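You operate a simulated robot arm through the tools that you are given. There is no shell and no other tool. Be economical: measure what you need, move in short steps, check, and stop when the job is done.

The job below is to be done with a simulated two-armed robot. You get a single attempt, and the scene is never put back.

Task
Hold the grey caddy on the top of the long table steady with one hand and put the crumpled paper from the top of the long table in it with the other.

The check looks at the end state, three seconds after you hand in, the way a careful person would. Anything else that was tipped, shoved, dropped, spilled or broken makes it a failure.

Robot
Two 7-joint arms with three-finger grippers on one trunk, on a base that drives. Base frame: it is fixed to the floor where the robot stands at the start and does not move with it; the origin is under the middle of the robot, x ahead of it, y to its left, z up; the surface under the hand at the start is at about z = 0.84. Units: m, degrees, N and s.
The left shoulder is at the start at [0.082, 0.126, 1.133], the right one opposite. With the tool pointing down near the work surface each hand reaches from about 0.36 to 0.86 m from the robot's upright axis, wherever it stands, measured 20 degrees to its own side. Payload 2.94 kg a hand.
The tool frame of a hand sits at the grasp point between the pads (the TCP): z along the fingers, y along the line on which they close. The tips reach 0.03 m beyond it. The gripper opens to 0.128 m. The gripper's body begins 0.093 m behind the TCP.
Orientation is told as [roll, pitch, yaw] about the base's x, y, z axes, in that order, counted from this pose: with the fingers straight down and closing along the base's y, the tool's x points along the base's -x, its y along +y and its z along -z.

Tools
- The arms move only by the tool arm_command. It takes "left_motion", "right_motion" or both (then of equal length, played together; a hand with none holds still); each is one flat list of numbers, 7 for each row, row after row: the shift along the tool's x, y, z in units of 500 mm (1.0 is 500 mm), then the turn, a rotation vector about the tool's x, y, z in units of 45 degrees (1.0 is 45 degrees), then the gripper command, from -1 (shut) to 1 (fully open), values between in proportion. In form: [tx, ty, tz, ax, ay, az, jaw, tx, ty, tz, ax, ay, az, jaw, ...]. A call has 1 to 12 rows; each row is the pose to reach, as a shift and turn from the pose commanded when the call began, along the tool's axes at that moment. A call with a number of a shift or a turn outside -1 to 1 is refused whole. Rows are played at 5 a second. More than 0.05 m and 8.6 degrees between two rows, or a gripper value outside its range, and nothing of the call is played. A pose out of reach is approached as far as the arm can. The call stops where the force on the tool passes 40 N (or 10 N more than at its start, if that is more) or the arm is blocked; 0.2 s more then pass. The fingers move at their own pace and stop on an object; they squeeze with about 30 N. The grip force told is the motor's: it shows also when the fingers shut on nothing. Time passes only in rows, and 0.2 s behind the last, so rows that repeat a pose let the fingers close. The reply holds the time, the measured pose of the TCP, the force on the tool along the base axes, the opening and the grip force, in the units named above and with some noise, with the torque about the TCP (base axes, N m) and any sound that the robot's microphone picked up.
- Cameras (640 x 400 px; columns grow to the right, rows downward): "scene" is now at [0.2045, 0.0373, 1.2977]; the picture's right is [0.36, -0.93, 0.00], its down [-0.60, -0.23, -0.77] and it looks along [0.72, 0.28, -0.64] (base axes); focal length 214 px, centre (320, 200). "left" rides on the left gripper at [0.069, 0.015, -0.12] in its tool frame; the picture's right is [-0.21, 0.98, 0.00], its down [-0.82, -0.18, -0.54] and it looks along [-0.53, -0.12, 0.84] (tool axes); focal length 251 px, centre (320, 200). "right" rides on the right gripper at [0.069, -0.015, -0.12] in its tool frame; the picture's right is [0.21, 0.98, 0.00], its down [-0.82, 0.18, -0.54] and it looks along [-0.53, 0.12, 0.84] (tool axes); focal length 251 px, centre (320, 200). There is no depth. A picture from a camera that has moved, and an enlarged one, comes with that camera's place and axes in the base frame and with its lens. The place of the scene camera against the robot may be out by one fixed shift of up to 0.012 m in any direction.
- snapshot(camera): a new picture of that camera. No time passes.
- slide_trunk(by): slides the trunk up (or, below 0, down) by that many m; the arms and the scene camera ride with it, the base frame stays. It gives what a move gives, with no picture.
- steer(legs): drives the robot by 1 to 6 legs, each [ahead, left, turn to the left] in m, m and degrees, along the robot's own axes; the way and the turn of a leg run together, so that a leg with both is an arc; at most 1.5 m and 180 degrees a leg. The arms and the cameras ride along, it lands a little off, and it stops where it bumps. It gives what a move gives.
- pan_tilt(pan, tilt): turns the head with the scene camera to pan (to the left, within 80 degrees either way) and tilt (down, from -29 to 69), counted from straight ahead of the robot. It gives what a move gives.
- enlarge(camera, box): a new picture of the part [left, top, right, bottom] of that camera's present view, enlarged. No time passes.
- job_done(): hands the job in; it is judged then, once.

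Work in short steps. Places have to be worked out from the pictures, the camera data and where the tool is seen: move nearer, look again, correct. Check each grasp and each placing, and mend what went wrong. You have 120 turns and 108 pictures in all, those below and enlarged ones among them. Open the grippers and draw the arms clear of the work before you hand the job in, unless the task says otherwise; then end with one line.

The tools are called after "Emit:" as name(argument=value, ...) on one line, values as JSON. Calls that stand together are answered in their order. arm_command: Moves the arms, as the interface text tells. Its arguments: {"type":"object","properties":{"left_motion":{"type":"array","items":{"type":"number"}},"right_motion":{"type":"array","items":{"type":"number"}}},"required":[]} The other tools are called the same way: slide_trunk (by) slides the trunk up or down; steer (legs) drives the base; pan_tilt (pan, tilt) turns the head that bears the scene camera; snapshot (camera) takes a picture; enlarge (camera, box) takes an enlarged picture of a part of a camera's view; job_done () hands the job in.

At the start:

```text
clock: 0.0
left_position: [0.4981, 0.4815, 1.2011]
left_orientation: [0.0, 0.0, 0.0]
left_ft_force: [0.2, 0.1, 0.0]
left_ft_torque: [0.03, -0.02, 0.0]
left_finger_gap: 0.1279
left_finger_force: 0.1
right_position: [0.3383, -0.0111, 1.127]
right_orientation: [-0.1, 0.0, 0.0]
right_ft_force: [0.0, -0.6, 0.0]
right_ft_torque: [-0.01, -0.01, -0.02]
right_finger_gap: 0.1279
right_finger_force: 0.1
trunk travel left (down, up): [-0.35, 0.197]
robot x, y, heading: [0.001, -0.0023, -0.1]
head pan, tilt: [21.0, 39.7]
```

scene: 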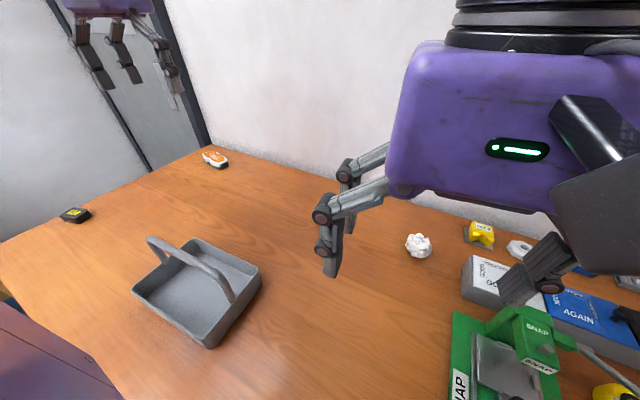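
right: 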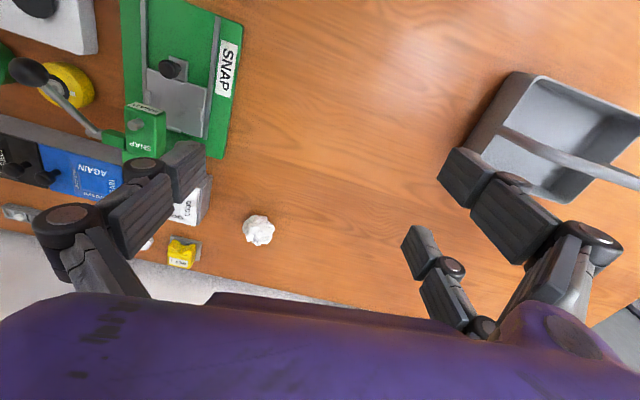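
left: 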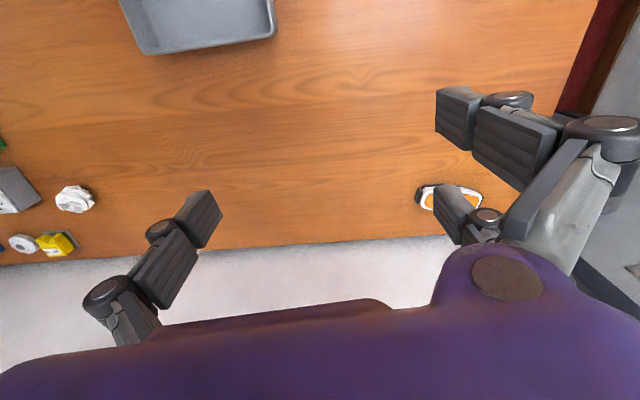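

I place the paper near (0.61, -0.07) and the caddy near (0.32, 0.36). I'll turn the head for a clearer look at the caddy.

Emit:
pan_tilt(pan=45, tilt=55)

Emit:
snapshot(camera="scene")

Emit:
enlarge(camera="right", box=[180, 170, 340, 270])

```text
clock: 0.9
left_position: [0.4986, 0.4808, 1.2011]
left_orientation: [0.0, -0.1, 0.0]
left_ft_force: [0.0, -0.3, -0.5]
left_ft_torque: [-0.01, 0.0, -0.01]
left_finger_gap: 0.1279
left_finger_force: 0.1
right_position: [0.3386, -0.011, 1.1257]
right_orientation: [0.0, -0.1, 0.0]
right_ft_force: [0.4, 0.0, -0.2]
right_ft_torque: [0.0, 0.01, 0.02]
right_finger_gap: 0.1281
right_finger_force: 0.0
trunk travel left (down, up): [-0.35, 0.197]
robot x, y, heading: [-0.0012, 0.0041, -0.1]
head pan, tilt: [45.0, 55.0]
```

```text
104 pictures are left
camera scene: at [0.176, 0.0577, 1.2766], right [0.71, -0.71, 0.0], down [-0.58, -0.58, -0.57], along [0.41, 0.41, -0.82], focal length 214 px, centre (320, 200)
```

scene: 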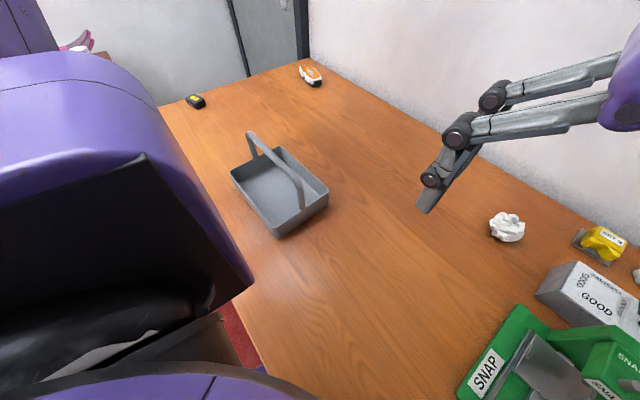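

```text
4.00 times, centred on (260, 220) of right
camera zoom: at [0.2691, -0.0268, 1.2458], right [-0.21, 0.98, 0.0], down [0.82, 0.18, 0.54], along [0.53, 0.12, -0.84], focal length 1006 px, centre (560, 120)
```

zoom: 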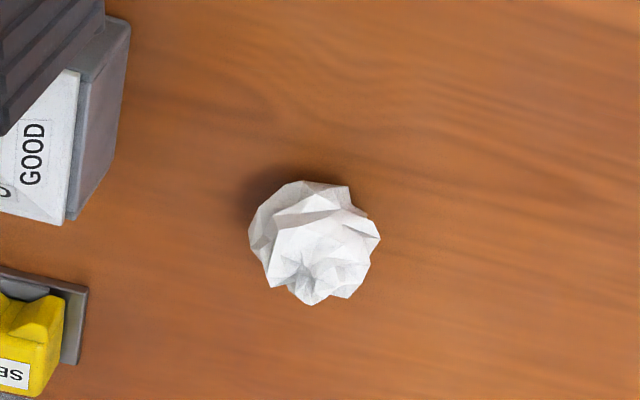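

Paper centre is about (0.60, -0.074), roughly 0.063 m wide. I'll move the right hand above it, jaw partly opened so it stays clear of the GOOD box.

Emit:
arm_command(right_motion=[-0.075, -0.018, 0.034, 0, 0, 0, 0.5, -0.15, -0.036, 0.068, 0, 0, 0, 0.5, -0.225, -0.054, 0.102, 0, 0, 0, 0.5, -0.3, -0.072, 0.136, 0, 0, 0, 0.5, -0.375, -0.09, 0.17, 0, 0, 0, 0.5, -0.45, -0.108, 0.204, 0, 0, 0, 0.5, -0.522, -0.126, 0.24, 0, 0, 0, 0.5, -0.522, -0.126, 0.24, 0, 0, 0, 0.5])

Emit:
snapshot(camera="right")

Emit:
pan_tilt(pan=0, tilt=40)

Emit:
snapshot(camera="scene")

```text
clock: 2.7
left_position: [0.4974, 0.4814, 1.2022]
left_orientation: [0.1, -0.1, 0.0]
left_ft_force: [-0.6, 0.5, 0.2]
left_ft_torque: [0.02, 0.0, 0.0]
left_finger_gap: 0.1279
left_finger_force: 0.1
right_position: [0.5996, -0.0739, 1.0067]
right_orientation: [0.0, 0.0, 0.0]
right_ft_force: [0.5, 0.7, -0.9]
right_ft_torque: [-0.03, -0.01, -0.03]
right_finger_gap: 0.0959
right_finger_force: 0.0
trunk travel left (down, up): [-0.35, 0.197]
robot x, y, heading: [-0.0021, 0.0014, 0.1]
head pan, tilt: [45.0, 55.0]
```

```text
102 pictures are left
camera right: at [0.5308, -0.0896, 1.1276], right [-0.22, 0.98, 0.0], down [0.82, 0.18, 0.54], along [0.53, 0.12, -0.84], focal length 251 px, centre (320, 200)
```

right: 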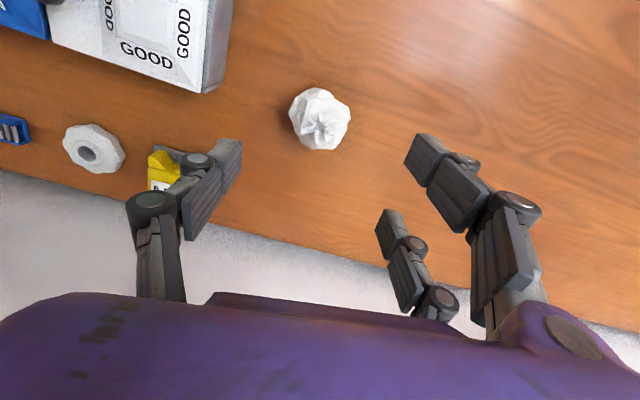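

```text
clock: 3.8
left_position: [0.4986, 0.4818, 1.2002]
left_orientation: [0.0, 0.0, 0.0]
left_ft_force: [1.1, -0.5, 0.2]
left_ft_torque: [0.03, 0.0, 0.03]
left_finger_gap: 0.1281
left_finger_force: 0.0
right_position: [0.5997, -0.074, 1.0076]
right_orientation: [0.0, 0.0, -0.1]
right_ft_force: [0.9, 0.2, 0.1]
right_ft_torque: [-0.01, -0.01, -0.02]
right_finger_gap: 0.0961
right_finger_force: 0.1
trunk travel left (down, up): [-0.35, 0.197]
robot x, y, heading: [0.0016, -0.0014, 0.1]
head pan, tilt: [0.0, 40.0]
```

```text
101 pictures are left
camera scene: at [0.21, 0.0069, 1.2972], right [0.0, -1.0, 0.0], down [-0.64, 0.0, -0.77], along [0.77, 0.0, -0.64], focal length 214 px, centre (320, 200)
```

scene: 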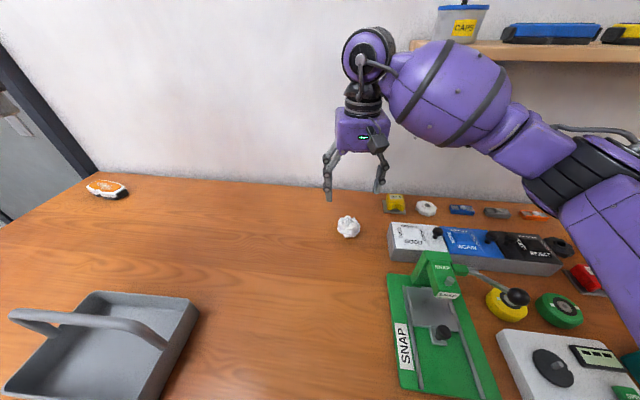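

Recalculated, the paper sits at (0.598, -0.074), right beneath the hand, with neighbours clear. Going down to z≈0.872 and closing.

Emit:
arm_command(right_motion=[0, 0, 0.08, 0, 0, 0, 0.5, 0, 0, 0.16, 0, 0, 0, 0.5, 0, 0, 0.23, 0, 0, 0, 0.5, 0, 0, 0.27, 0, 0, 0, 0.5, 0, 0, 0.27, 0, 0, 0, -1, 0, 0, 0.27, 0, 0, 0, -1, 0, 0, 0.27, 0, 0, 0, -1, 0, 0, 0.27, 0, 0, 0, -1])

Emit:
snapshot(camera="right")

```text
clock: 5.6
left_position: [0.498, 0.4816, 1.201]
left_orientation: [0.0, 0.0, 0.0]
left_ft_force: [0.1, 0.5, 0.0]
left_ft_torque: [0.01, 0.02, 0.03]
left_finger_gap: 0.1278
left_finger_force: 0.0
right_position: [0.5991, -0.0738, 0.8695]
right_orientation: [0.0, -0.1, 0.0]
right_ft_force: [0.7, 0.5, 2.8]
right_ft_torque: [-0.02, 0.04, 0.0]
right_finger_gap: 0.0513
right_finger_force: 29.8
trunk travel left (down, up): [-0.35, 0.197]
robot x, y, heading: [-0.003, 0.0023, -0.1]
head pan, tilt: [0.0, 40.0]
```

```text
100 pictures are left
camera right: at [0.53, -0.0888, 0.9893], right [-0.21, 0.98, 0.0], down [0.82, 0.18, 0.54], along [0.53, 0.12, -0.84], focal length 251 px, centre (320, 200)
```

right: 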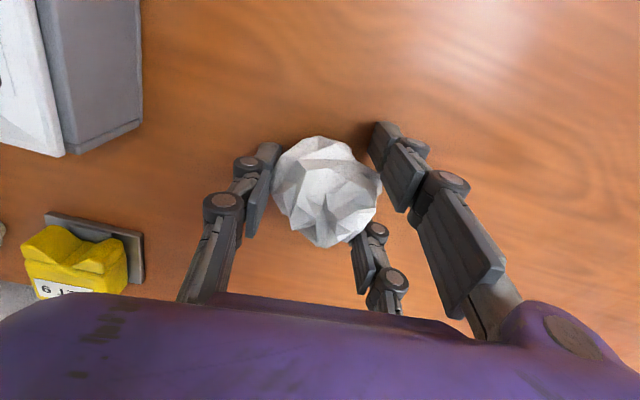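

Paper gripped (gap 0.051). I'll lift it straight, then draw back.

Emit:
arm_command(right_motion=[0, 0, -0.08, 0, 0, 0, -1, 0, 0, -0.16, 0, 0, 0, -1, 0, 0, -0.24, 0, 0, 0, -1, 0, 0, -0.32, 0, 0, 0, -1, 0.06, 0, -0.38, 0, 0, 0, -1, 0.12, 0, -0.42, 0, 0, 0, -1, 0.2, 0, -0.44, 0, 0, 0, -1, 0.28, 0, -0.44, 0, 0, 0, -1, 0.34, 0, -0.44, 0, 0, 0, -1])

Emit:
pan_tilt(pan=50, tilt=60)

Emit:
snapshot(camera="scene")

Emit:
snapshot(camera="right")

```text
clock: 7.6
left_position: [0.4976, 0.4819, 1.2016]
left_orientation: [0.0, 0.0, 0.1]
left_ft_force: [0.5, -0.5, -0.5]
left_ft_torque: [0.0, -0.03, 0.02]
left_finger_gap: 0.128
left_finger_force: 0.1
right_position: [0.4292, -0.0743, 1.0909]
right_orientation: [0.0, -0.1, -0.1]
right_ft_force: [-0.3, -0.5, 0.0]
right_ft_torque: [0.01, 0.0, 0.01]
right_finger_gap: 0.0512
right_finger_force: 29.2
trunk travel left (down, up): [-0.35, 0.197]
robot x, y, heading: [-0.0029, -0.0008, 0.2]
head pan, tilt: [0.0, 40.0]
```

```text
clock: 8.8
left_position: [0.4988, 0.4813, 1.201]
left_orientation: [0.0, 0.0, 0.0]
left_ft_force: [0.0, -0.5, 0.2]
left_ft_torque: [0.0, -0.03, -0.03]
left_finger_gap: 0.1282
left_finger_force: 0.1
right_position: [0.4295, -0.0735, 1.0923]
right_orientation: [0.0, 0.0, -0.1]
right_ft_force: [0.7, -0.1, -0.2]
right_ft_torque: [0.04, -0.01, 0.01]
right_finger_gap: 0.0514
right_finger_force: 29.7
trunk travel left (down, up): [-0.35, 0.197]
robot x, y, heading: [-0.0004, -0.0002, -0.1]
head pan, tilt: [50.0, 60.0]
```

```text
99 pictures are left
camera scene: at [0.1679, 0.0578, 1.2705], right [0.77, -0.64, 0.0], down [-0.56, -0.66, -0.5], along [0.32, 0.38, -0.87], focal length 214 px, centre (320, 200)
```

scene: 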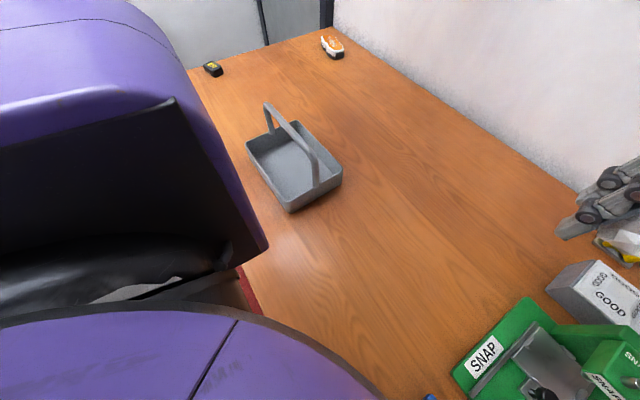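

```text
98 pictures are left
camera right: at [0.3607, -0.0899, 1.2112], right [-0.21, 0.98, 0.0], down [0.82, 0.18, 0.54], along [0.53, 0.12, -0.84], focal length 251 px, centre (320, 200)
```

right: 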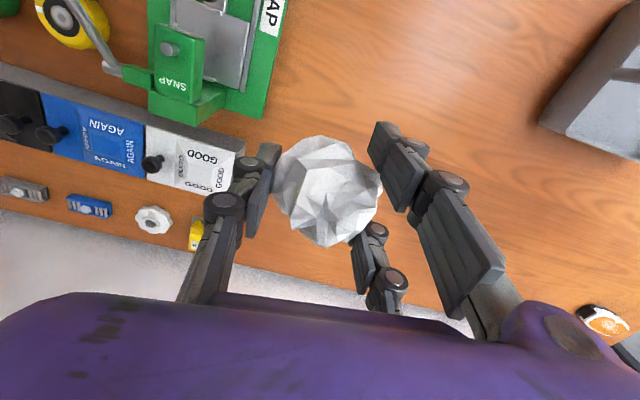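

Paper is held well. Zooming on the caddy to locate its rim and handle.

Emit:
enlarge(camera="scene", box=[216, 90, 376, 230])

```text
2.86 times, centred on (296, 160) of scene
camera zoom: at [0.1679, 0.0578, 1.2705], right [0.77, -0.64, 0.0], down [-0.56, -0.66, -0.5], along [0.32, 0.38, -0.87], focal length 613 px, centre (389, 314)
```

zoom: 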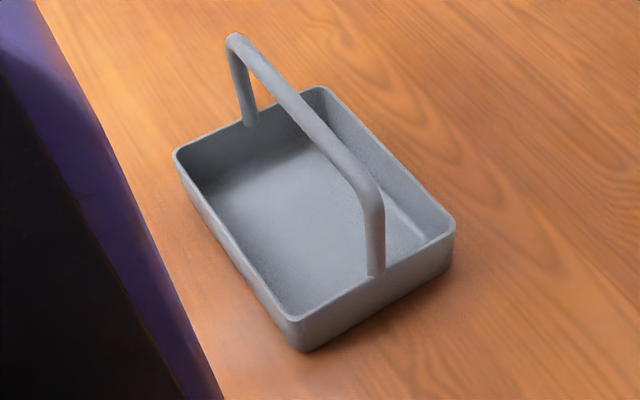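

Caddy: rim z≈0.89, x≈0.26–0.41, y≈0.26–0.45, handle along y at x≈0.34, top ≈0.975. Before shifting the base left to face it, I'll look to the left side for obstacles.

Emit:
pan_tilt(pan=80, tilt=25)

Emit:
snapshot(camera="scene")

Emit:
snapshot(camera="left")

```text
clock: 9.8
left_position: [0.4989, 0.4808, 1.2012]
left_orientation: [-0.1, 0.0, 0.0]
left_ft_force: [-1.4, 0.3, -0.3]
left_ft_torque: [0.03, -0.03, -0.01]
left_finger_gap: 0.1277
left_finger_force: 0.1
right_position: [0.4299, -0.0738, 1.0913]
right_orientation: [0.0, -0.1, 0.1]
right_ft_force: [-0.4, 0.2, -0.7]
right_ft_torque: [-0.03, 0.01, 0.0]
right_finger_gap: 0.0511
right_finger_force: 30.2
trunk travel left (down, up): [-0.35, 0.197]
robot x, y, heading: [-0.0023, -0.0002, -0.0]
head pan, tilt: [80.0, 25.0]
```

```text
96 pictures are left
camera scene: at [0.1411, 0.0975, 1.3205], right [0.98, -0.17, 0.0], down [-0.07, -0.42, -0.91], along [0.16, 0.89, -0.42], focal length 214 px, centre (320, 200)
```

scene: 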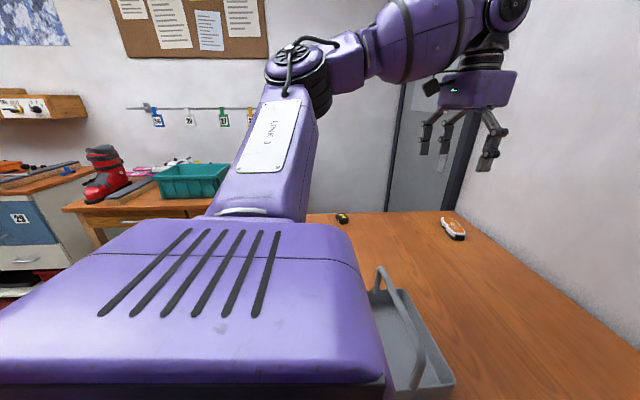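

```text
95 pictures are left
camera left: at [0.4288, 0.4961, 1.3218], right [0.21, 0.98, 0.0], down [0.82, -0.18, 0.54], along [0.53, -0.12, -0.84], focal length 251 px, centre (320, 200)
```

left: 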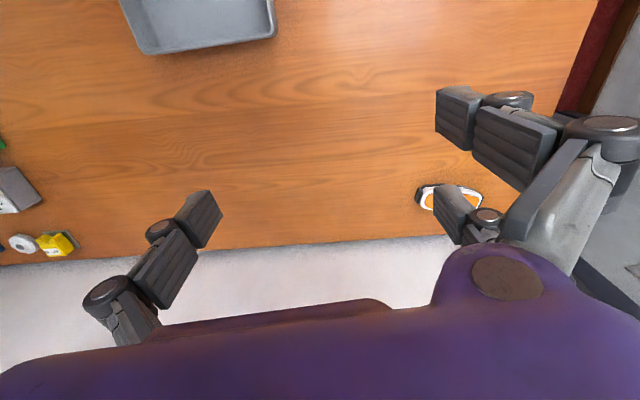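

Left is clear for a modest shift. Backing 0.1 m, then 0.28 m to the left.

Emit:
steer(legs=[[-0.1, 0, 0], [0, 0.28, 0]])

Emit:
pan_tilt(pan=10, tilt=58)

Emit:
snapshot(camera="scene")

```text
clock: 13.6
left_position: [0.4, 0.761, 1.2003]
left_orientation: [-0.1, 0.0, -0.1]
left_ft_force: [-1.1, 0.0, 0.1]
left_ft_torque: [0.04, 0.04, -0.02]
left_finger_gap: 0.1278
left_finger_force: 0.1
right_position: [0.3286, 0.2058, 1.092]
right_orientation: [-0.1, 0.0, -0.2]
right_ft_force: [-0.3, 0.2, 0.2]
right_ft_torque: [0.04, -0.01, 0.02]
right_finger_gap: 0.051
right_finger_force: 29.6
trunk travel left (down, up): [-0.35, 0.197]
robot x, y, heading: [-0.0997, 0.2793, 0.0]
head pan, tilt: [80.0, 25.0]
```

```text
clock: 15.0
left_position: [0.3996, 0.7622, 1.2006]
left_orientation: [0.0, 0.0, -0.1]
left_ft_force: [-1.0, 0.0, 0.4]
left_ft_torque: [-0.02, 0.0, -0.01]
left_finger_gap: 0.1282
left_finger_force: 0.1
right_position: [0.3291, 0.2059, 1.0927]
right_orientation: [0.1, 0.0, -0.3]
right_ft_force: [-0.3, -0.2, 0.2]
right_ft_torque: [-0.01, -0.06, -0.02]
right_finger_gap: 0.0509
right_finger_force: 30.6
trunk travel left (down, up): [-0.35, 0.197]
robot x, y, heading: [-0.1021, 0.2769, -0.4]
head pan, tilt: [10.0, 58.0]
```

```text
94 pictures are left
camera scene: at [0.093, 0.3003, 1.2729], right [0.17, -0.99, 0.0], down [-0.84, -0.15, -0.53], along [0.52, 0.09, -0.85], focal length 214 px, centre (320, 200)
```

scene: 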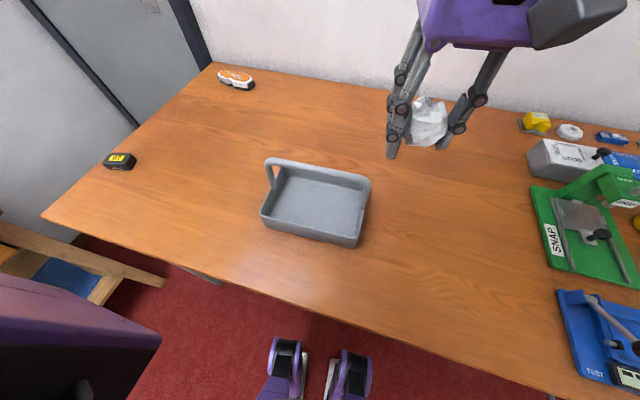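

Clear view now; zooming to refine the caddy geometry from this angle.

Emit:
enlarge(camera="scene", box=[236, 140, 396, 260])

```text
3.33 times, centred on (316, 200) of scene
camera zoom: at [0.093, 0.3003, 1.2729], right [0.17, -0.99, 0.0], down [-0.84, -0.15, -0.53], along [0.52, 0.09, -0.85], focal length 715 px, centre (333, 200)
```

zoom: 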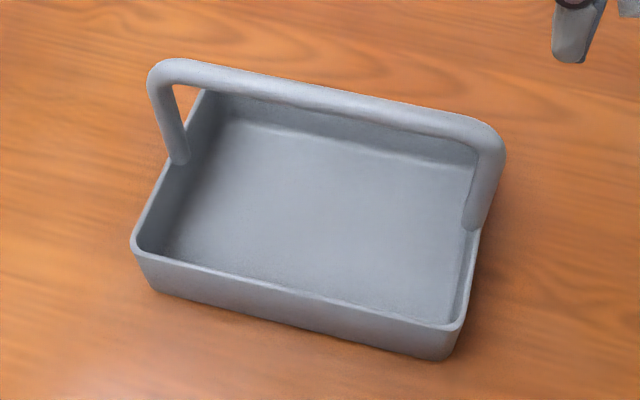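

Handle runs from (0.339, 0.447) to (0.322, 0.255), top about 0.98. Plan: left hand tilted in from the left gripping the handle's left end; right hand tilted forward slipping the paper under the handle from the near side. First back off 0.12 m for room, then begin yawing the left hand.

Emit:
steer(legs=[[-0.12, 0, 0]])

Emit:
arm_command(left_motion=[-0.02, -0.02, 0, 0, 0, 0.165, 1, -0.04, -0.04, 0, 0, 0, 0.33, 1, -0.06, -0.06, 0, 0, 0, 0.495, 1, -0.08, -0.08, 0, 0, 0, 0.66, 1, -0.1, -0.1, 0, 0, 0, 0.825, 1, -0.12, -0.12, 0, 0, 0, 0.99, 1])

```text
clock: 16.3
left_position: [0.2792, 0.7624, 1.2005]
left_orientation: [0.0, 0.0, -0.2]
left_ft_force: [-0.6, -0.2, 0.2]
left_ft_torque: [-0.02, -0.02, 0.0]
left_finger_gap: 0.1279
left_finger_force: 0.1
right_position: [0.2074, 0.2058, 1.09]
right_orientation: [0.0, 0.0, -0.3]
right_ft_force: [0.2, -0.6, 0.0]
right_ft_torque: [-0.01, 0.0, -0.01]
right_finger_gap: 0.0509
right_finger_force: 30.0
trunk travel left (down, up): [-0.35, 0.197]
robot x, y, heading: [-0.2189, 0.286, -0.3]
head pan, tilt: [10.0, 58.0]
```

```text
clock: 17.7
left_position: [0.3387, 0.7008, 1.2015]
left_orientation: [0.0, 0.0, -44.7]
left_ft_force: [0.1, -1.2, -0.4]
left_ft_torque: [-0.01, 0.02, 0.02]
left_finger_gap: 0.1281
left_finger_force: 0.1
right_position: [0.2087, 0.2065, 1.0909]
right_orientation: [0.1, 0.1, -0.3]
right_ft_force: [-0.5, 0.1, -0.1]
right_ft_torque: [-0.03, 0.0, 0.02]
right_finger_gap: 0.0508
right_finger_force: 30.3
trunk travel left (down, up): [-0.35, 0.197]
robot x, y, heading: [-0.2234, 0.2864, -0.4]
head pan, tilt: [10.0, 58.0]
```

Yaw works; continuing another 45° in place.

Emit:
arm_command(left_motion=[0, 0, 0, 0, 0, 0.167, 1, 0, 0, 0, 0, 0, 0.333, 1, 0, 0, 0, 0, 0, 0.5, 1, 0, 0, 0, 0, 0, 0.667, 1, 0, 0, 0, 0, 0, 0.833, 1, 0, 0, 0, 0, 0, 1, 1])

```text
clock: 19.1
left_position: [0.3394, 0.7001, 1.2017]
left_orientation: [0.0, 0.0, -89.9]
left_ft_force: [0.6, 0.7, -1.1]
left_ft_torque: [0.02, -0.02, 0.0]
left_finger_gap: 0.1279
left_finger_force: 0.2
right_position: [0.2082, 0.2063, 1.0924]
right_orientation: [0.0, 0.0, -0.3]
right_ft_force: [0.4, 0.2, -0.1]
right_ft_torque: [0.01, 0.0, -0.02]
right_finger_gap: 0.0508
right_finger_force: 30.4
trunk travel left (down, up): [-0.35, 0.197]
robot x, y, heading: [-0.2219, 0.2786, -0.2]
head pan, tilt: [10.0, 58.0]
```

Now tilting both hands: left 45° to point toward the caddy, right 40° to point forward-down.

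Emit:
arm_command(left_motion=[0, 0, 0, 0, -0.167, 0.018, 1, 0, 0, 0, 0, -0.333, 0.036, 1, 0, 0, 0, 0, -0.5, 0.055, 1, 0, 0, 0, 0, -0.667, 0.073, 1, 0, 0, 0, 0, -0.833, 0.092, 1, 0, 0, 0, 0, -1, 0.11, 1], right_motion=[0, 0.01, 0, 0, -0.148, 0, -1, 0, 0.02, 0, 0, -0.296, 0, -1, 0, 0.03, 0, 0, -0.444, 0, -1, 0, 0.04, 0, 0, -0.593, 0, -1, 0, 0.05, 0, 0, -0.741, 0, -1, 0, 0.06, 0, 0, -0.889, 0, -1])

Emit:
pan_tilt(pan=0, tilt=45)

Emit:
snapshot(camera="scene")

Emit:
snapshot(camera="left")

Emit:
snapshot(camera="right")

```text
clock: 20.5
left_position: [0.339, 0.7056, 1.2]
left_orientation: [2.7, -45.1, -96.1]
left_ft_force: [0.1, 0.5, 0.2]
left_ft_torque: [-0.05, -0.01, 0.03]
left_finger_gap: 0.1282
left_finger_force: 0.1
right_position: [0.2311, 0.2746, 1.1134]
right_orientation: [-0.2, -40.1, -0.2]
right_ft_force: [0.2, 1.3, -0.6]
right_ft_torque: [-0.03, -0.02, -0.03]
right_finger_gap: 0.051
right_finger_force: 30.5
right hand out of reach, approached as far as the arm can: row 5, 6
trunk travel left (down, up): [-0.35, 0.197]
robot x, y, heading: [-0.2201, 0.2823, -0.3]
head pan, tilt: [10.0, 58.0]
```

```text
clock: 21.2
left_position: [0.3384, 0.7015, 1.202]
left_orientation: [2.5, -44.9, -96.0]
left_ft_force: [-0.4, -0.7, 1.0]
left_ft_torque: [0.03, 0.0, -0.03]
left_finger_gap: 0.128
left_finger_force: 0.0
right_position: [0.2315, 0.2691, 1.1128]
right_orientation: [0.1, -39.9, -0.3]
right_ft_force: [0.7, 0.5, -0.3]
right_ft_torque: [-0.03, 0.01, 0.02]
right_finger_gap: 0.0509
right_finger_force: 29.5
trunk travel left (down, up): [-0.35, 0.197]
robot x, y, heading: [-0.2193, 0.283, -0.4]
head pan, tilt: [0.0, 45.0]
```

```text
92 pictures are left
camera scene: at [-0.0148, 0.2878, 1.29], right [0.0, -1.0, 0.0], down [-0.71, 0.0, -0.71], along [0.71, 0.0, -0.71], focal length 214 px, centre (320, 200)
```

scene: 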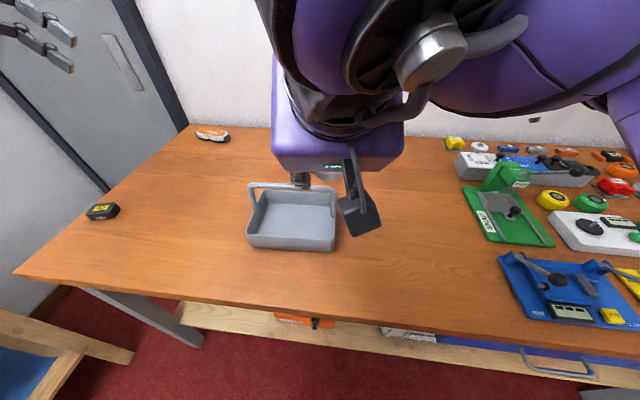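

```text
91 pictures are left
camera left: at [0.3615, 0.8328, 1.2392], right [0.96, -0.22, 0.18], down [-0.23, -0.18, 0.96], along [-0.18, -0.96, -0.23], focal length 251 px, centre (320, 200)
```

left: 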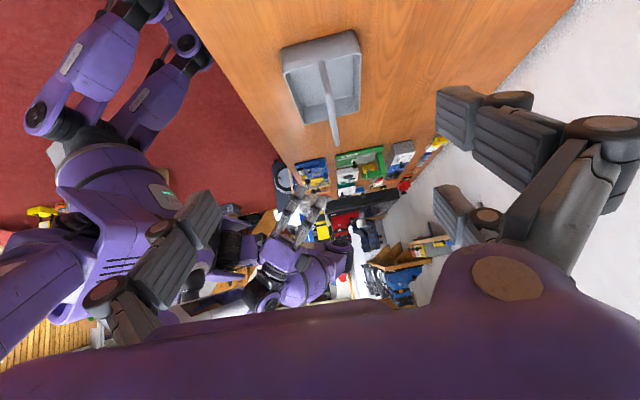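

```text
90 pictures are left
camera right: at [0.1013, 0.2533, 1.1594], right [-0.16, 0.98, -0.14], down [0.28, 0.18, 0.94], along [0.95, 0.11, -0.31], focal length 251 px, centre (320, 200)
```

right: 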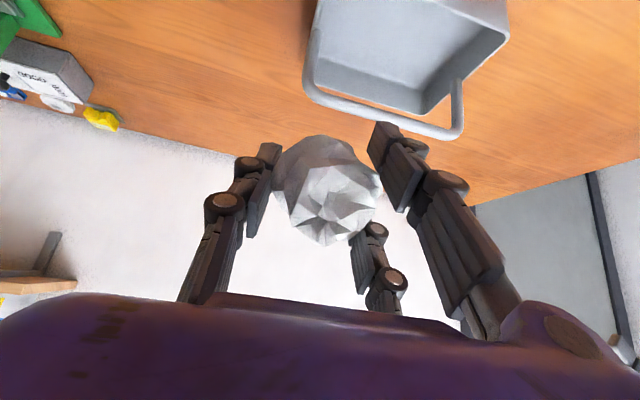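

Both tilts succeeded; left tool axis ≈(-0.03, -0.71, -0.71). I'll move the left hand to about 0.1 m short of the handle's left upper corner.

Emit:
arm_command(left_motion=[-0.008, 0.004, 0.084, 0, 0, 0, 1, -0.015, 0.007, 0.168, 0, 0, 0, 1, -0.023, 0.011, 0.252, 0, 0, 0, 1, -0.03, 0.015, 0.336, 0, 0, 0, 1, -0.038, 0.018, 0.42, 0, 0, 0, 0.6, -0.045, 0.022, 0.504, 0, 0, 0, 0.4])

Emit:
snapshot(camera="left")

Emit:
snapshot(camera="scene")

```text
clock: 22.6
left_position: [0.3379, 0.5066, 1.039]
left_orientation: [2.7, -44.9, -96.2]
left_ft_force: [0.4, 0.4, -0.3]
left_ft_torque: [-0.02, 0.0, -0.02]
left_finger_gap: 0.0895
left_finger_force: 0.0
right_position: [0.2313, 0.2679, 1.1128]
right_orientation: [0.0, -40.0, -0.4]
right_ft_force: [-0.2, 0.6, -1.2]
right_ft_torque: [-0.02, 0.02, 0.02]
right_finger_gap: 0.0505
right_finger_force: 29.7
trunk travel left (down, up): [-0.35, 0.197]
robot x, y, heading: [-0.2209, 0.2822, -0.2]
head pan, tilt: [0.0, 45.0]
```

```text
89 pictures are left
camera left: at [0.3627, 0.6376, 1.077], right [0.96, -0.22, 0.18], down [-0.23, -0.18, 0.96], along [-0.18, -0.96, -0.23], focal length 251 px, centre (320, 200)
```

left: 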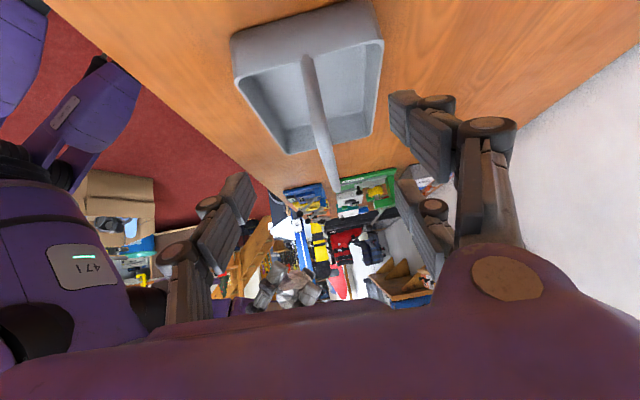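

```text
88 pictures are left
camera scene: at [-0.0142, 0.2876, 1.2899], right [0.0, -1.0, 0.0], down [-0.71, 0.0, -0.71], along [0.71, 0.0, -0.71], focal length 214 px, centre (320, 200)
```

scene: 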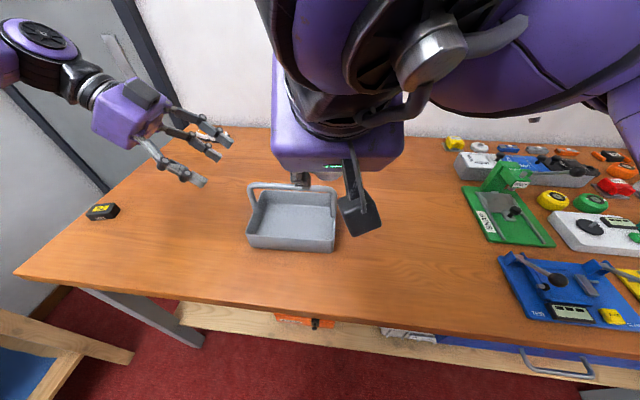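

Handle lines up with the jaw (predicted corner pixel sits on it). Advancing 0.1 m to straddle the handle corner, not closing yet.

Emit:
arm_command(left_motion=[0, 0.002, 0.06, 0, 0, 0, 0.4, 0, 0.003, 0.12, 0, 0, 0, 0.4, 0, 0.005, 0.17, 0, 0, 0, 0.4, 0, 0.006, 0.2, 0, 0, 0, 0.4])

Emit:
snapshot(camera="left")

Emit:
enlarge(camera="scene", box=[180, 120, 360, 270])

```text
clock: 23.6
left_position: [0.3414, 0.4343, 0.9677]
left_orientation: [2.8, -44.9, -96.2]
left_ft_force: [0.0, 0.1, -0.3]
left_ft_torque: [0.03, 0.01, -0.03]
left_finger_gap: 0.0895
left_finger_force: 0.1
right_position: [0.2308, 0.2682, 1.1118]
right_orientation: [0.0, -40.1, -0.4]
right_ft_force: [-0.2, -0.4, -0.5]
right_ft_torque: [0.04, 0.0, 0.03]
right_finger_gap: 0.0505
right_finger_force: 29.7
trunk travel left (down, up): [-0.35, 0.197]
robot x, y, heading: [-0.2209, 0.2851, -0.1]
head pan, tilt: [0.0, 45.0]
```

```text
87 pictures are left
camera left: at [0.3648, 0.5666, 1.006], right [0.96, -0.22, 0.18], down [-0.23, -0.18, 0.96], along [-0.18, -0.96, -0.23], focal length 251 px, centre (320, 200)
```

left: 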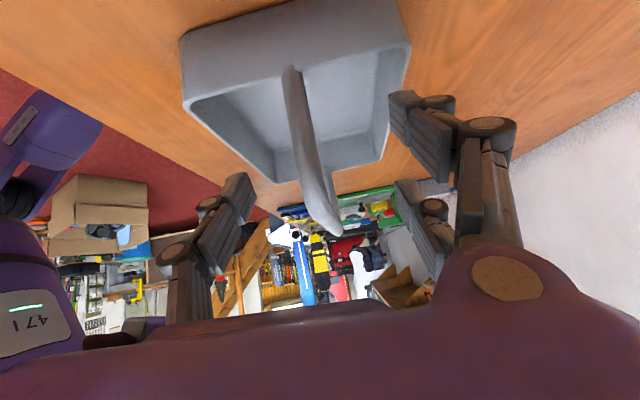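

```text
2.67 times, centred on (270, 195) of scene
camera zoom: at [-0.0146, 0.2882, 1.29], right [0.0, -1.0, 0.0], down [-0.71, 0.0, -0.71], along [0.71, 0.0, -0.71], focal length 572 px, centre (453, 213)
```

zoom: 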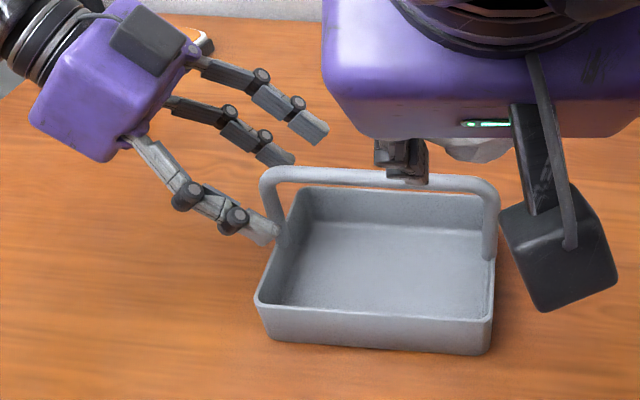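

The fingers straddle the handle corner. Advancing another 1 cm and closing.

Emit:
arm_command(left_motion=[0, -0.004, 0.02, 0, 0, 0, 0.4, 0, -0.004, 0.02, 0, 0, 0, 0.0, 0, -0.004, 0.02, 0, 0, 0, -0.4, 0, -0.004, 0.02, 0, 0, 0, -1, 0, -0.004, 0.02, 0, 0, 0, -1, 0, -0.004, 0.02, 0, 0, 0, -1])

Emit:
snapshot(camera="left")

Emit:
enlarge(camera="scene", box=[180, 120, 360, 270])

```text
clock: 25.0
left_position: [0.3392, 0.4284, 0.9609]
left_orientation: [2.6, -45.0, -96.1]
left_ft_force: [1.2, 0.4, 0.4]
left_ft_torque: [0.02, -0.21, 0.14]
left_finger_gap: 0.0119
left_finger_force: 29.8
right_position: [0.2306, 0.2687, 1.1125]
right_orientation: [0.0, -40.0, -0.3]
right_ft_force: [-0.1, -0.4, 0.1]
right_ft_torque: [0.02, -0.02, 0.02]
right_finger_gap: 0.0509
right_finger_force: 29.7
trunk travel left (down, up): [-0.35, 0.197]
robot x, y, heading: [-0.22, 0.282, -0.2]
head pan, tilt: [0.0, 45.0]
```

```text
85 pictures are left
camera left: at [0.3628, 0.5606, 0.9985], right [0.96, -0.22, 0.18], down [-0.23, -0.18, 0.96], along [-0.18, -0.96, -0.23], focal length 251 px, centre (320, 200)
```

left: 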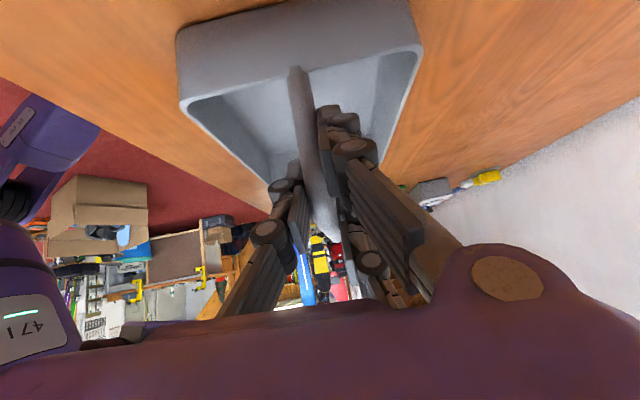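

```text
2.67 times, centred on (270, 195) of scene
camera zoom: at [-0.0146, 0.2884, 1.29], right [0.0, -1.0, 0.0], down [-0.71, 0.0, -0.71], along [0.71, 0.0, -0.71], focal length 572 px, centre (453, 213)
```

zoom: 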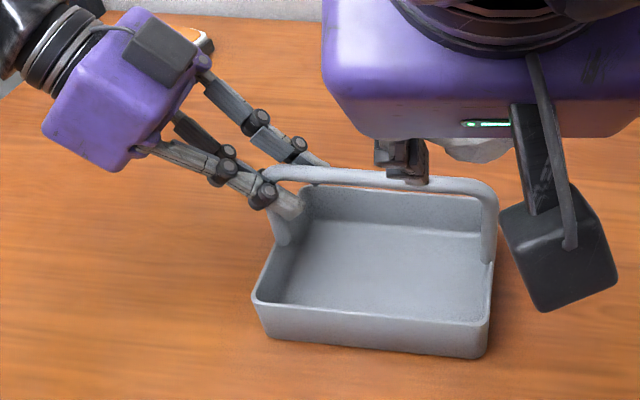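

Caddy is firmly held (gap 0.012). Now the right hand goes to a staging pose 0.12 m up-line of the goal (0.325, 0.325, 0.895).

Emit:
arm_command(right_motion=[0.034, 0.029, 0.053, 0, 0, 0, -1, 0.068, 0.057, 0.106, 0, 0, 0, -1, 0.101, 0.086, 0.16, 0, 0, 0, -1, 0.135, 0.114, 0.213, 0, 0, 0, -1])

Emit:
snapshot(camera="right")

Emit:
snapshot(camera="left")

Emit:
snapshot(camera="scene")

```text
clock: 26.0
left_position: [0.3397, 0.4288, 0.9598]
left_orientation: [2.6, -44.9, -96.1]
left_ft_force: [-0.1, 1.3, 0.5]
left_ft_torque: [0.33, -0.22, 0.05]
left_finger_gap: 0.0118
left_finger_force: 30.1
right_position: [0.2471, 0.3274, 0.9866]
right_orientation: [-0.1, -40.0, -0.3]
right_ft_force: [-0.5, -0.5, -0.8]
right_ft_torque: [0.02, -0.05, 0.04]
right_finger_gap: 0.0504
right_finger_force: 29.7
trunk travel left (down, up): [-0.35, 0.197]
robot x, y, heading: [-0.2227, 0.2823, 0.1]
head pan, tilt: [0.0, 45.0]
```

```text
83 pictures are left
camera right: at [0.1174, 0.3119, 1.0343], right [-0.16, 0.98, -0.14], down [0.28, 0.18, 0.94], along [0.95, 0.11, -0.3], focal length 251 px, centre (320, 200)
```

right: 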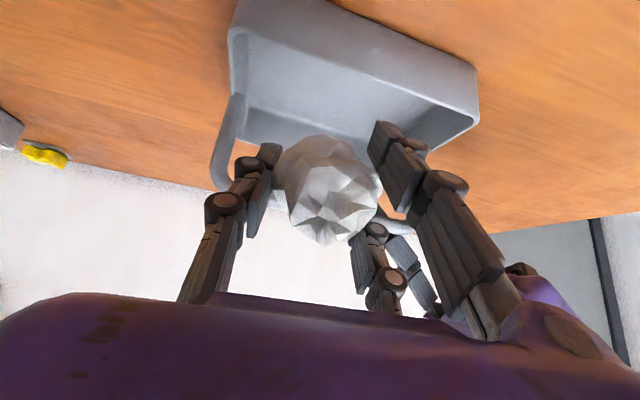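

```text
82 pictures are left
camera left: at [0.3627, 0.5608, 0.9986], right [0.96, -0.22, 0.18], down [-0.23, -0.18, 0.96], along [-0.18, -0.96, -0.23], focal length 251 px, centre (320, 200)
```

left: 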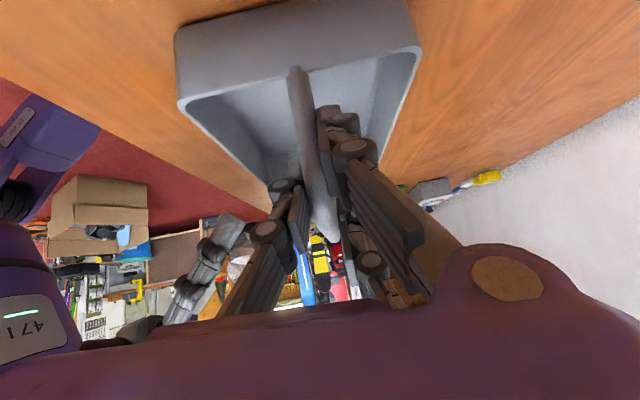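

```text
81 pictures are left
camera scene: at [-0.0147, 0.2887, 1.29], right [0.0, -1.0, 0.0], down [-0.71, 0.0, -0.71], along [0.71, 0.0, -0.71], focal length 214 px, centre (320, 200)
```

scene: 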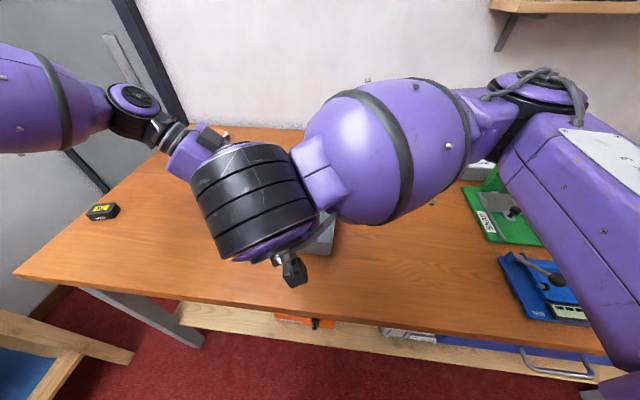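

Clear separation between hands; advancing the paper 0.07 m along the tool axis toward the opening below the handle.

Emit:
arm_command(right_motion=[0, -0.004, 0.04, 0, 0, 0, -1, 0, -0.004, 0.08, 0, 0, 0, -1, 0, -0.004, 0.11, 0, 0, 0, -1, 0, -0.004, 0.14, 0, 0, 0, -1])

Emit:
snapshot(camera="right")

Emit:
snapshot(camera="left")

```text
clock: 27.0
left_position: [0.3397, 0.428, 0.9607]
left_orientation: [2.5, -44.9, -96.0]
left_ft_force: [1.2, 0.3, 0.8]
left_ft_torque: [-0.04, -0.18, 0.06]
left_finger_gap: 0.0119
left_finger_force: 30.1
right_position: [0.2933, 0.3223, 0.9326]
right_orientation: [0.0, -40.1, -0.3]
right_ft_force: [0.0, -0.1, 0.5]
right_ft_torque: [0.02, -0.01, 0.01]
right_finger_gap: 0.0504
right_finger_force: 29.5
trunk travel left (down, up): [-0.35, 0.197]
robot x, y, heading: [-0.22, 0.2864, -0.2]
head pan, tilt: [0.0, 45.0]
```

```text
80 pictures are left
camera right: at [0.1632, 0.3078, 0.98], right [-0.16, 0.98, -0.14], down [0.28, 0.18, 0.94], along [0.95, 0.11, -0.3], focal length 251 px, centre (320, 200)
```

right: 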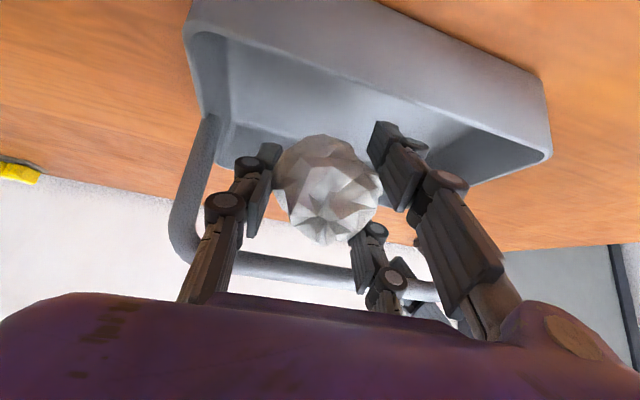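

```text
79 pictures are left
camera left: at [0.3626, 0.5605, 0.9986], right [0.96, -0.22, 0.18], down [-0.23, -0.18, 0.96], along [-0.18, -0.96, -0.23], focal length 251 px, centre (320, 200)
```

left: 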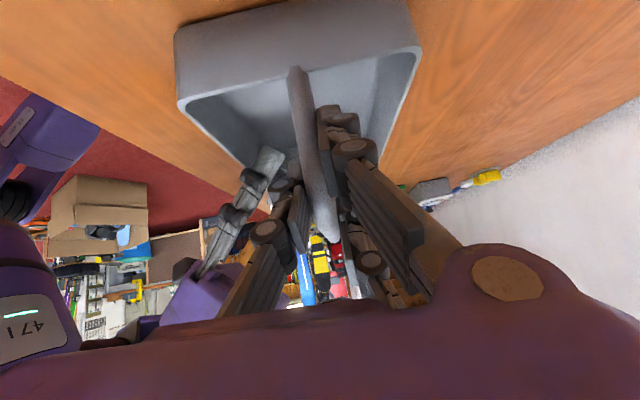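

Paper is under handle height and between handle and near rim, no contact. Advancing another 0.04 m, with a few mm bias away from the handle.

Emit:
arm_command(right_motion=[0.005, 0, 0.02, 0, 0, 0, -1, 0.008, 0, 0.04, 0, 0, 0, -1, 0.008, 0, 0.06, 0, 0, 0, -1, 0.008, 0, 0.08, 0, 0, 0, -1])

Emit:
snapshot(camera="right")

Emit:
snapshot(camera="left")

```text
clock: 28.0
left_position: [0.3396, 0.4289, 0.9622]
left_orientation: [2.5, -44.8, -96.1]
left_ft_force: [-0.2, 0.1, 0.0]
left_ft_torque: [-0.07, -0.22, 0.07]
left_finger_gap: 0.0119
left_finger_force: 30.0
right_position: [0.3179, 0.324, 0.9007]
right_orientation: [0.1, -40.0, -0.3]
right_ft_force: [-0.1, -1.6, -0.3]
right_ft_torque: [0.0, 0.0, -0.01]
right_finger_gap: 0.0506
right_finger_force: 30.2
trunk travel left (down, up): [-0.35, 0.197]
robot x, y, heading: [-0.2222, 0.282, -0.2]
head pan, tilt: [0.0, 45.0]
```

```text
78 pictures are left
camera right: at [0.1873, 0.3089, 0.9472], right [-0.16, 0.98, -0.14], down [0.28, 0.18, 0.94], along [0.95, 0.11, -0.3], focal length 251 px, centre (320, 200)
```

right: 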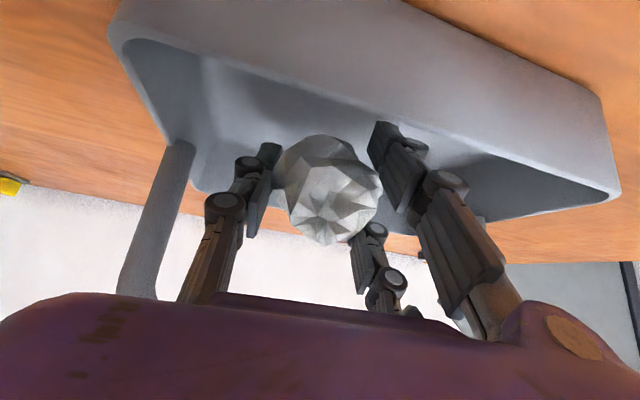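

```text
77 pictures are left
camera left: at [0.3626, 0.5605, 0.9986], right [0.96, -0.22, 0.18], down [-0.23, -0.18, 0.96], along [-0.18, -0.96, -0.23], focal length 251 px, centre (320, 200)
```

left: 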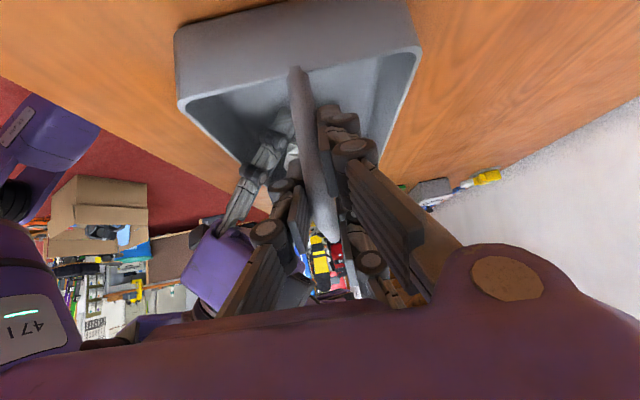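

Paper is inside the walls, no contact forces. Opening the right jaw modestly to release.

Emit:
arm_command(right_motion=[0, 0, 0, 0, 0, 0, 0.0, 0, 0, 0, 0, 0, 0, 0.25, 0, 0, 0, 0, 0, 0, 0.25, 0, 0, 0, 0, 0, 0, 0.25])

Emit:
snapshot(camera="right")

```text
clock: 29.0
left_position: [0.3388, 0.4286, 0.9618]
left_orientation: [2.7, -44.8, -96.2]
left_ft_force: [0.0, -0.4, -0.2]
left_ft_torque: [0.02, -0.22, 0.06]
left_finger_gap: 0.0119
left_finger_force: 29.6
right_position: [0.3178, 0.3244, 0.9011]
right_orientation: [-0.1, -39.9, -0.4]
right_ft_force: [-0.1, 0.0, 0.0]
right_ft_torque: [-0.01, 0.02, -0.03]
right_finger_gap: 0.0799
right_finger_force: 0.0
trunk travel left (down, up): [-0.35, 0.197]
robot x, y, heading: [-0.2219, 0.2837, -0.2]
head pan, tilt: [0.0, 45.0]
```

```text
76 pictures are left
camera right: at [0.187, 0.3089, 0.9474], right [-0.16, 0.98, -0.14], down [0.28, 0.18, 0.94], along [0.95, 0.11, -0.3], focal length 251 px, centre (320, 200)
```

right: 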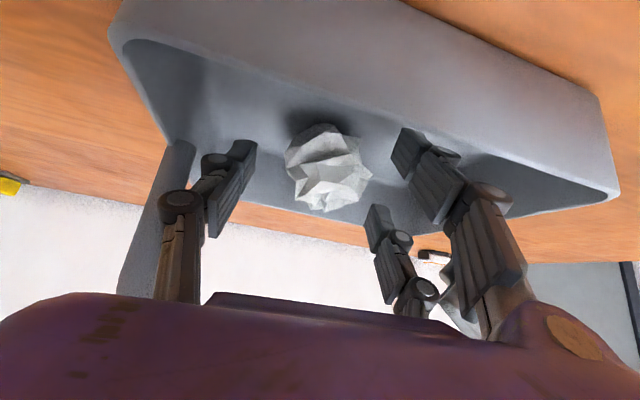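

The paper has dropped to the caddy floor. Withdrawing the right hand along its axis, then up.

Emit:
arm_command(right_motion=[0, 0, -0.05, 0, 0, 0, 0.25, 0, 0, -0.12, 0, 0, 0, 0.25, 0, 0, -0.2, 0, 0, 0, 0.25, 0, 0, -0.28, 0, 0, 0, 0.25, -0.06, -0.03, -0.33, 0, 0, 0, 0.25, -0.12, -0.08, -0.38, 0, 0, 0, 0.25, -0.17, -0.14, -0.42, 0, 0, 0, 0.25])

Emit:
snapshot(camera="right")

Emit:
snapshot(camera="scene")

```text
clock: 30.6
left_position: [0.3397, 0.427, 0.9608]
left_orientation: [2.7, -45.0, -96.2]
left_ft_force: [-0.1, -1.0, 0.4]
left_ft_torque: [-0.27, -0.22, 0.05]
left_finger_gap: 0.0117
left_finger_force: 30.0
right_position: [0.2483, 0.2536, 1.1156]
right_orientation: [0.0, -40.0, -0.2]
right_ft_force: [0.1, 0.2, -0.1]
right_ft_torque: [-0.03, 0.01, 0.02]
right_finger_gap: 0.0799
right_finger_force: 0.0
trunk travel left (down, up): [-0.35, 0.197]
robot x, y, heading: [-0.2204, 0.2834, -0.2]
head pan, tilt: [0.0, 45.0]
```

```text
75 pictures are left
camera right: at [0.1185, 0.2378, 1.1634], right [-0.16, 0.98, -0.14], down [0.28, 0.18, 0.94], along [0.95, 0.11, -0.3], focal length 251 px, centre (320, 200)
```

right: 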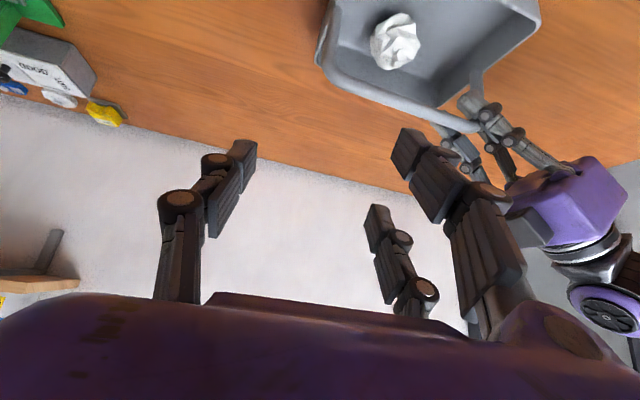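

```text
74 pictures are left
camera scene: at [-0.0151, 0.2871, 1.29], right [0.0, -1.0, 0.0], down [-0.71, 0.0, -0.71], along [0.71, 0.0, -0.71], focal length 214 px, centre (320, 200)
```

scene: 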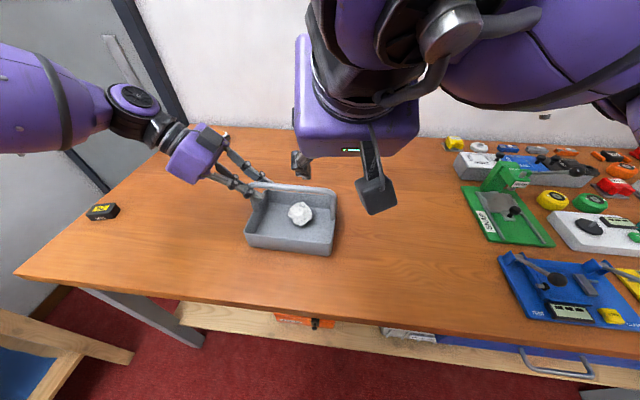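

Paper lies in the caddy. Now opening the left jaw and backing it out along its axis.

Emit:
arm_command(left_motion=[0, 0, 0, 0, 0, 0, 0.2, 0, 0, 0, 0, 0, 0, 0.4, 0, 0, 0, 0, 0, 0, 0.4, 0, 0, 0, 0, 0, 0, 0.4, 0, 0, -0.06, 0, 0, 0, 0.4, 0, 0, -0.14, 0, 0, 0, 0.4, 0, 0, -0.22, 0, 0, 0, 0.4, 0, 0, -0.31, 0, 0, 0, 0.4, 0, 0, -0.4, 0, 0, 0, 0.4])

Emit:
snapshot(camera="scene")

Emit:
snapshot(camera="left")

```text
clock: 32.6
left_position: [0.3415, 0.5708, 1.1032]
left_orientation: [2.5, -44.9, -96.1]
left_ft_force: [-0.5, 0.4, 0.3]
left_ft_torque: [-0.02, 0.01, 0.02]
left_finger_gap: 0.0897
left_finger_force: 0.0
right_position: [0.2477, 0.2539, 1.1165]
right_orientation: [0.0, -40.0, -0.3]
right_ft_force: [0.0, 0.7, 0.1]
right_ft_torque: [-0.01, -0.01, 0.0]
right_finger_gap: 0.0799
right_finger_force: 0.0
trunk travel left (down, up): [-0.35, 0.197]
robot x, y, heading: [-0.2205, 0.2812, -0.1]
head pan, tilt: [0.0, 45.0]
```

```text
73 pictures are left
camera scene: at [-0.0152, 0.2887, 1.2901], right [0.0, -1.0, 0.0], down [-0.71, 0.0, -0.71], along [0.71, 0.0, -0.71], focal length 214 px, centre (320, 200)
```

scene: 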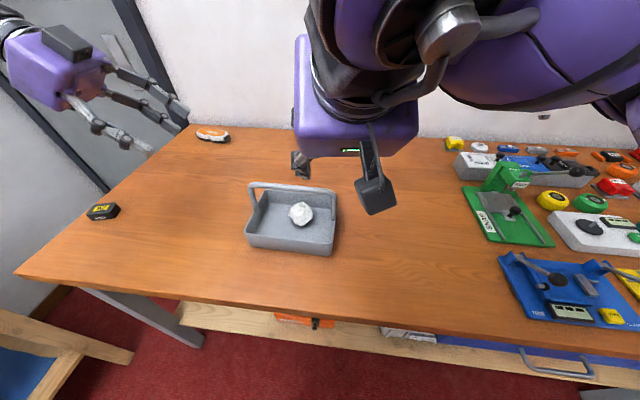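

```text
72 pictures are left
camera left: at [0.365, 0.7033, 1.1408], right [0.96, -0.22, 0.18], down [-0.23, -0.18, 0.96], along [-0.18, -0.96, -0.23], focal length 251 px, centre (320, 200)
```

left: 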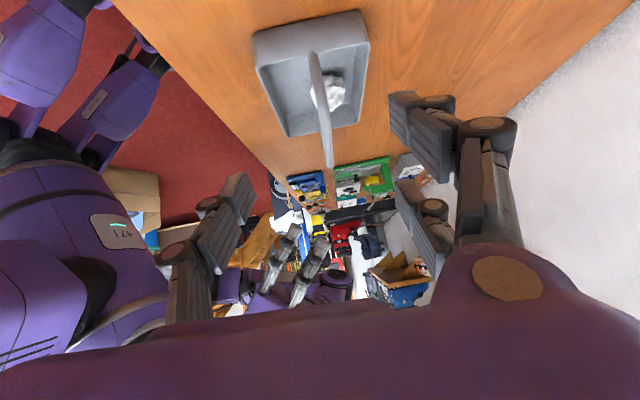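

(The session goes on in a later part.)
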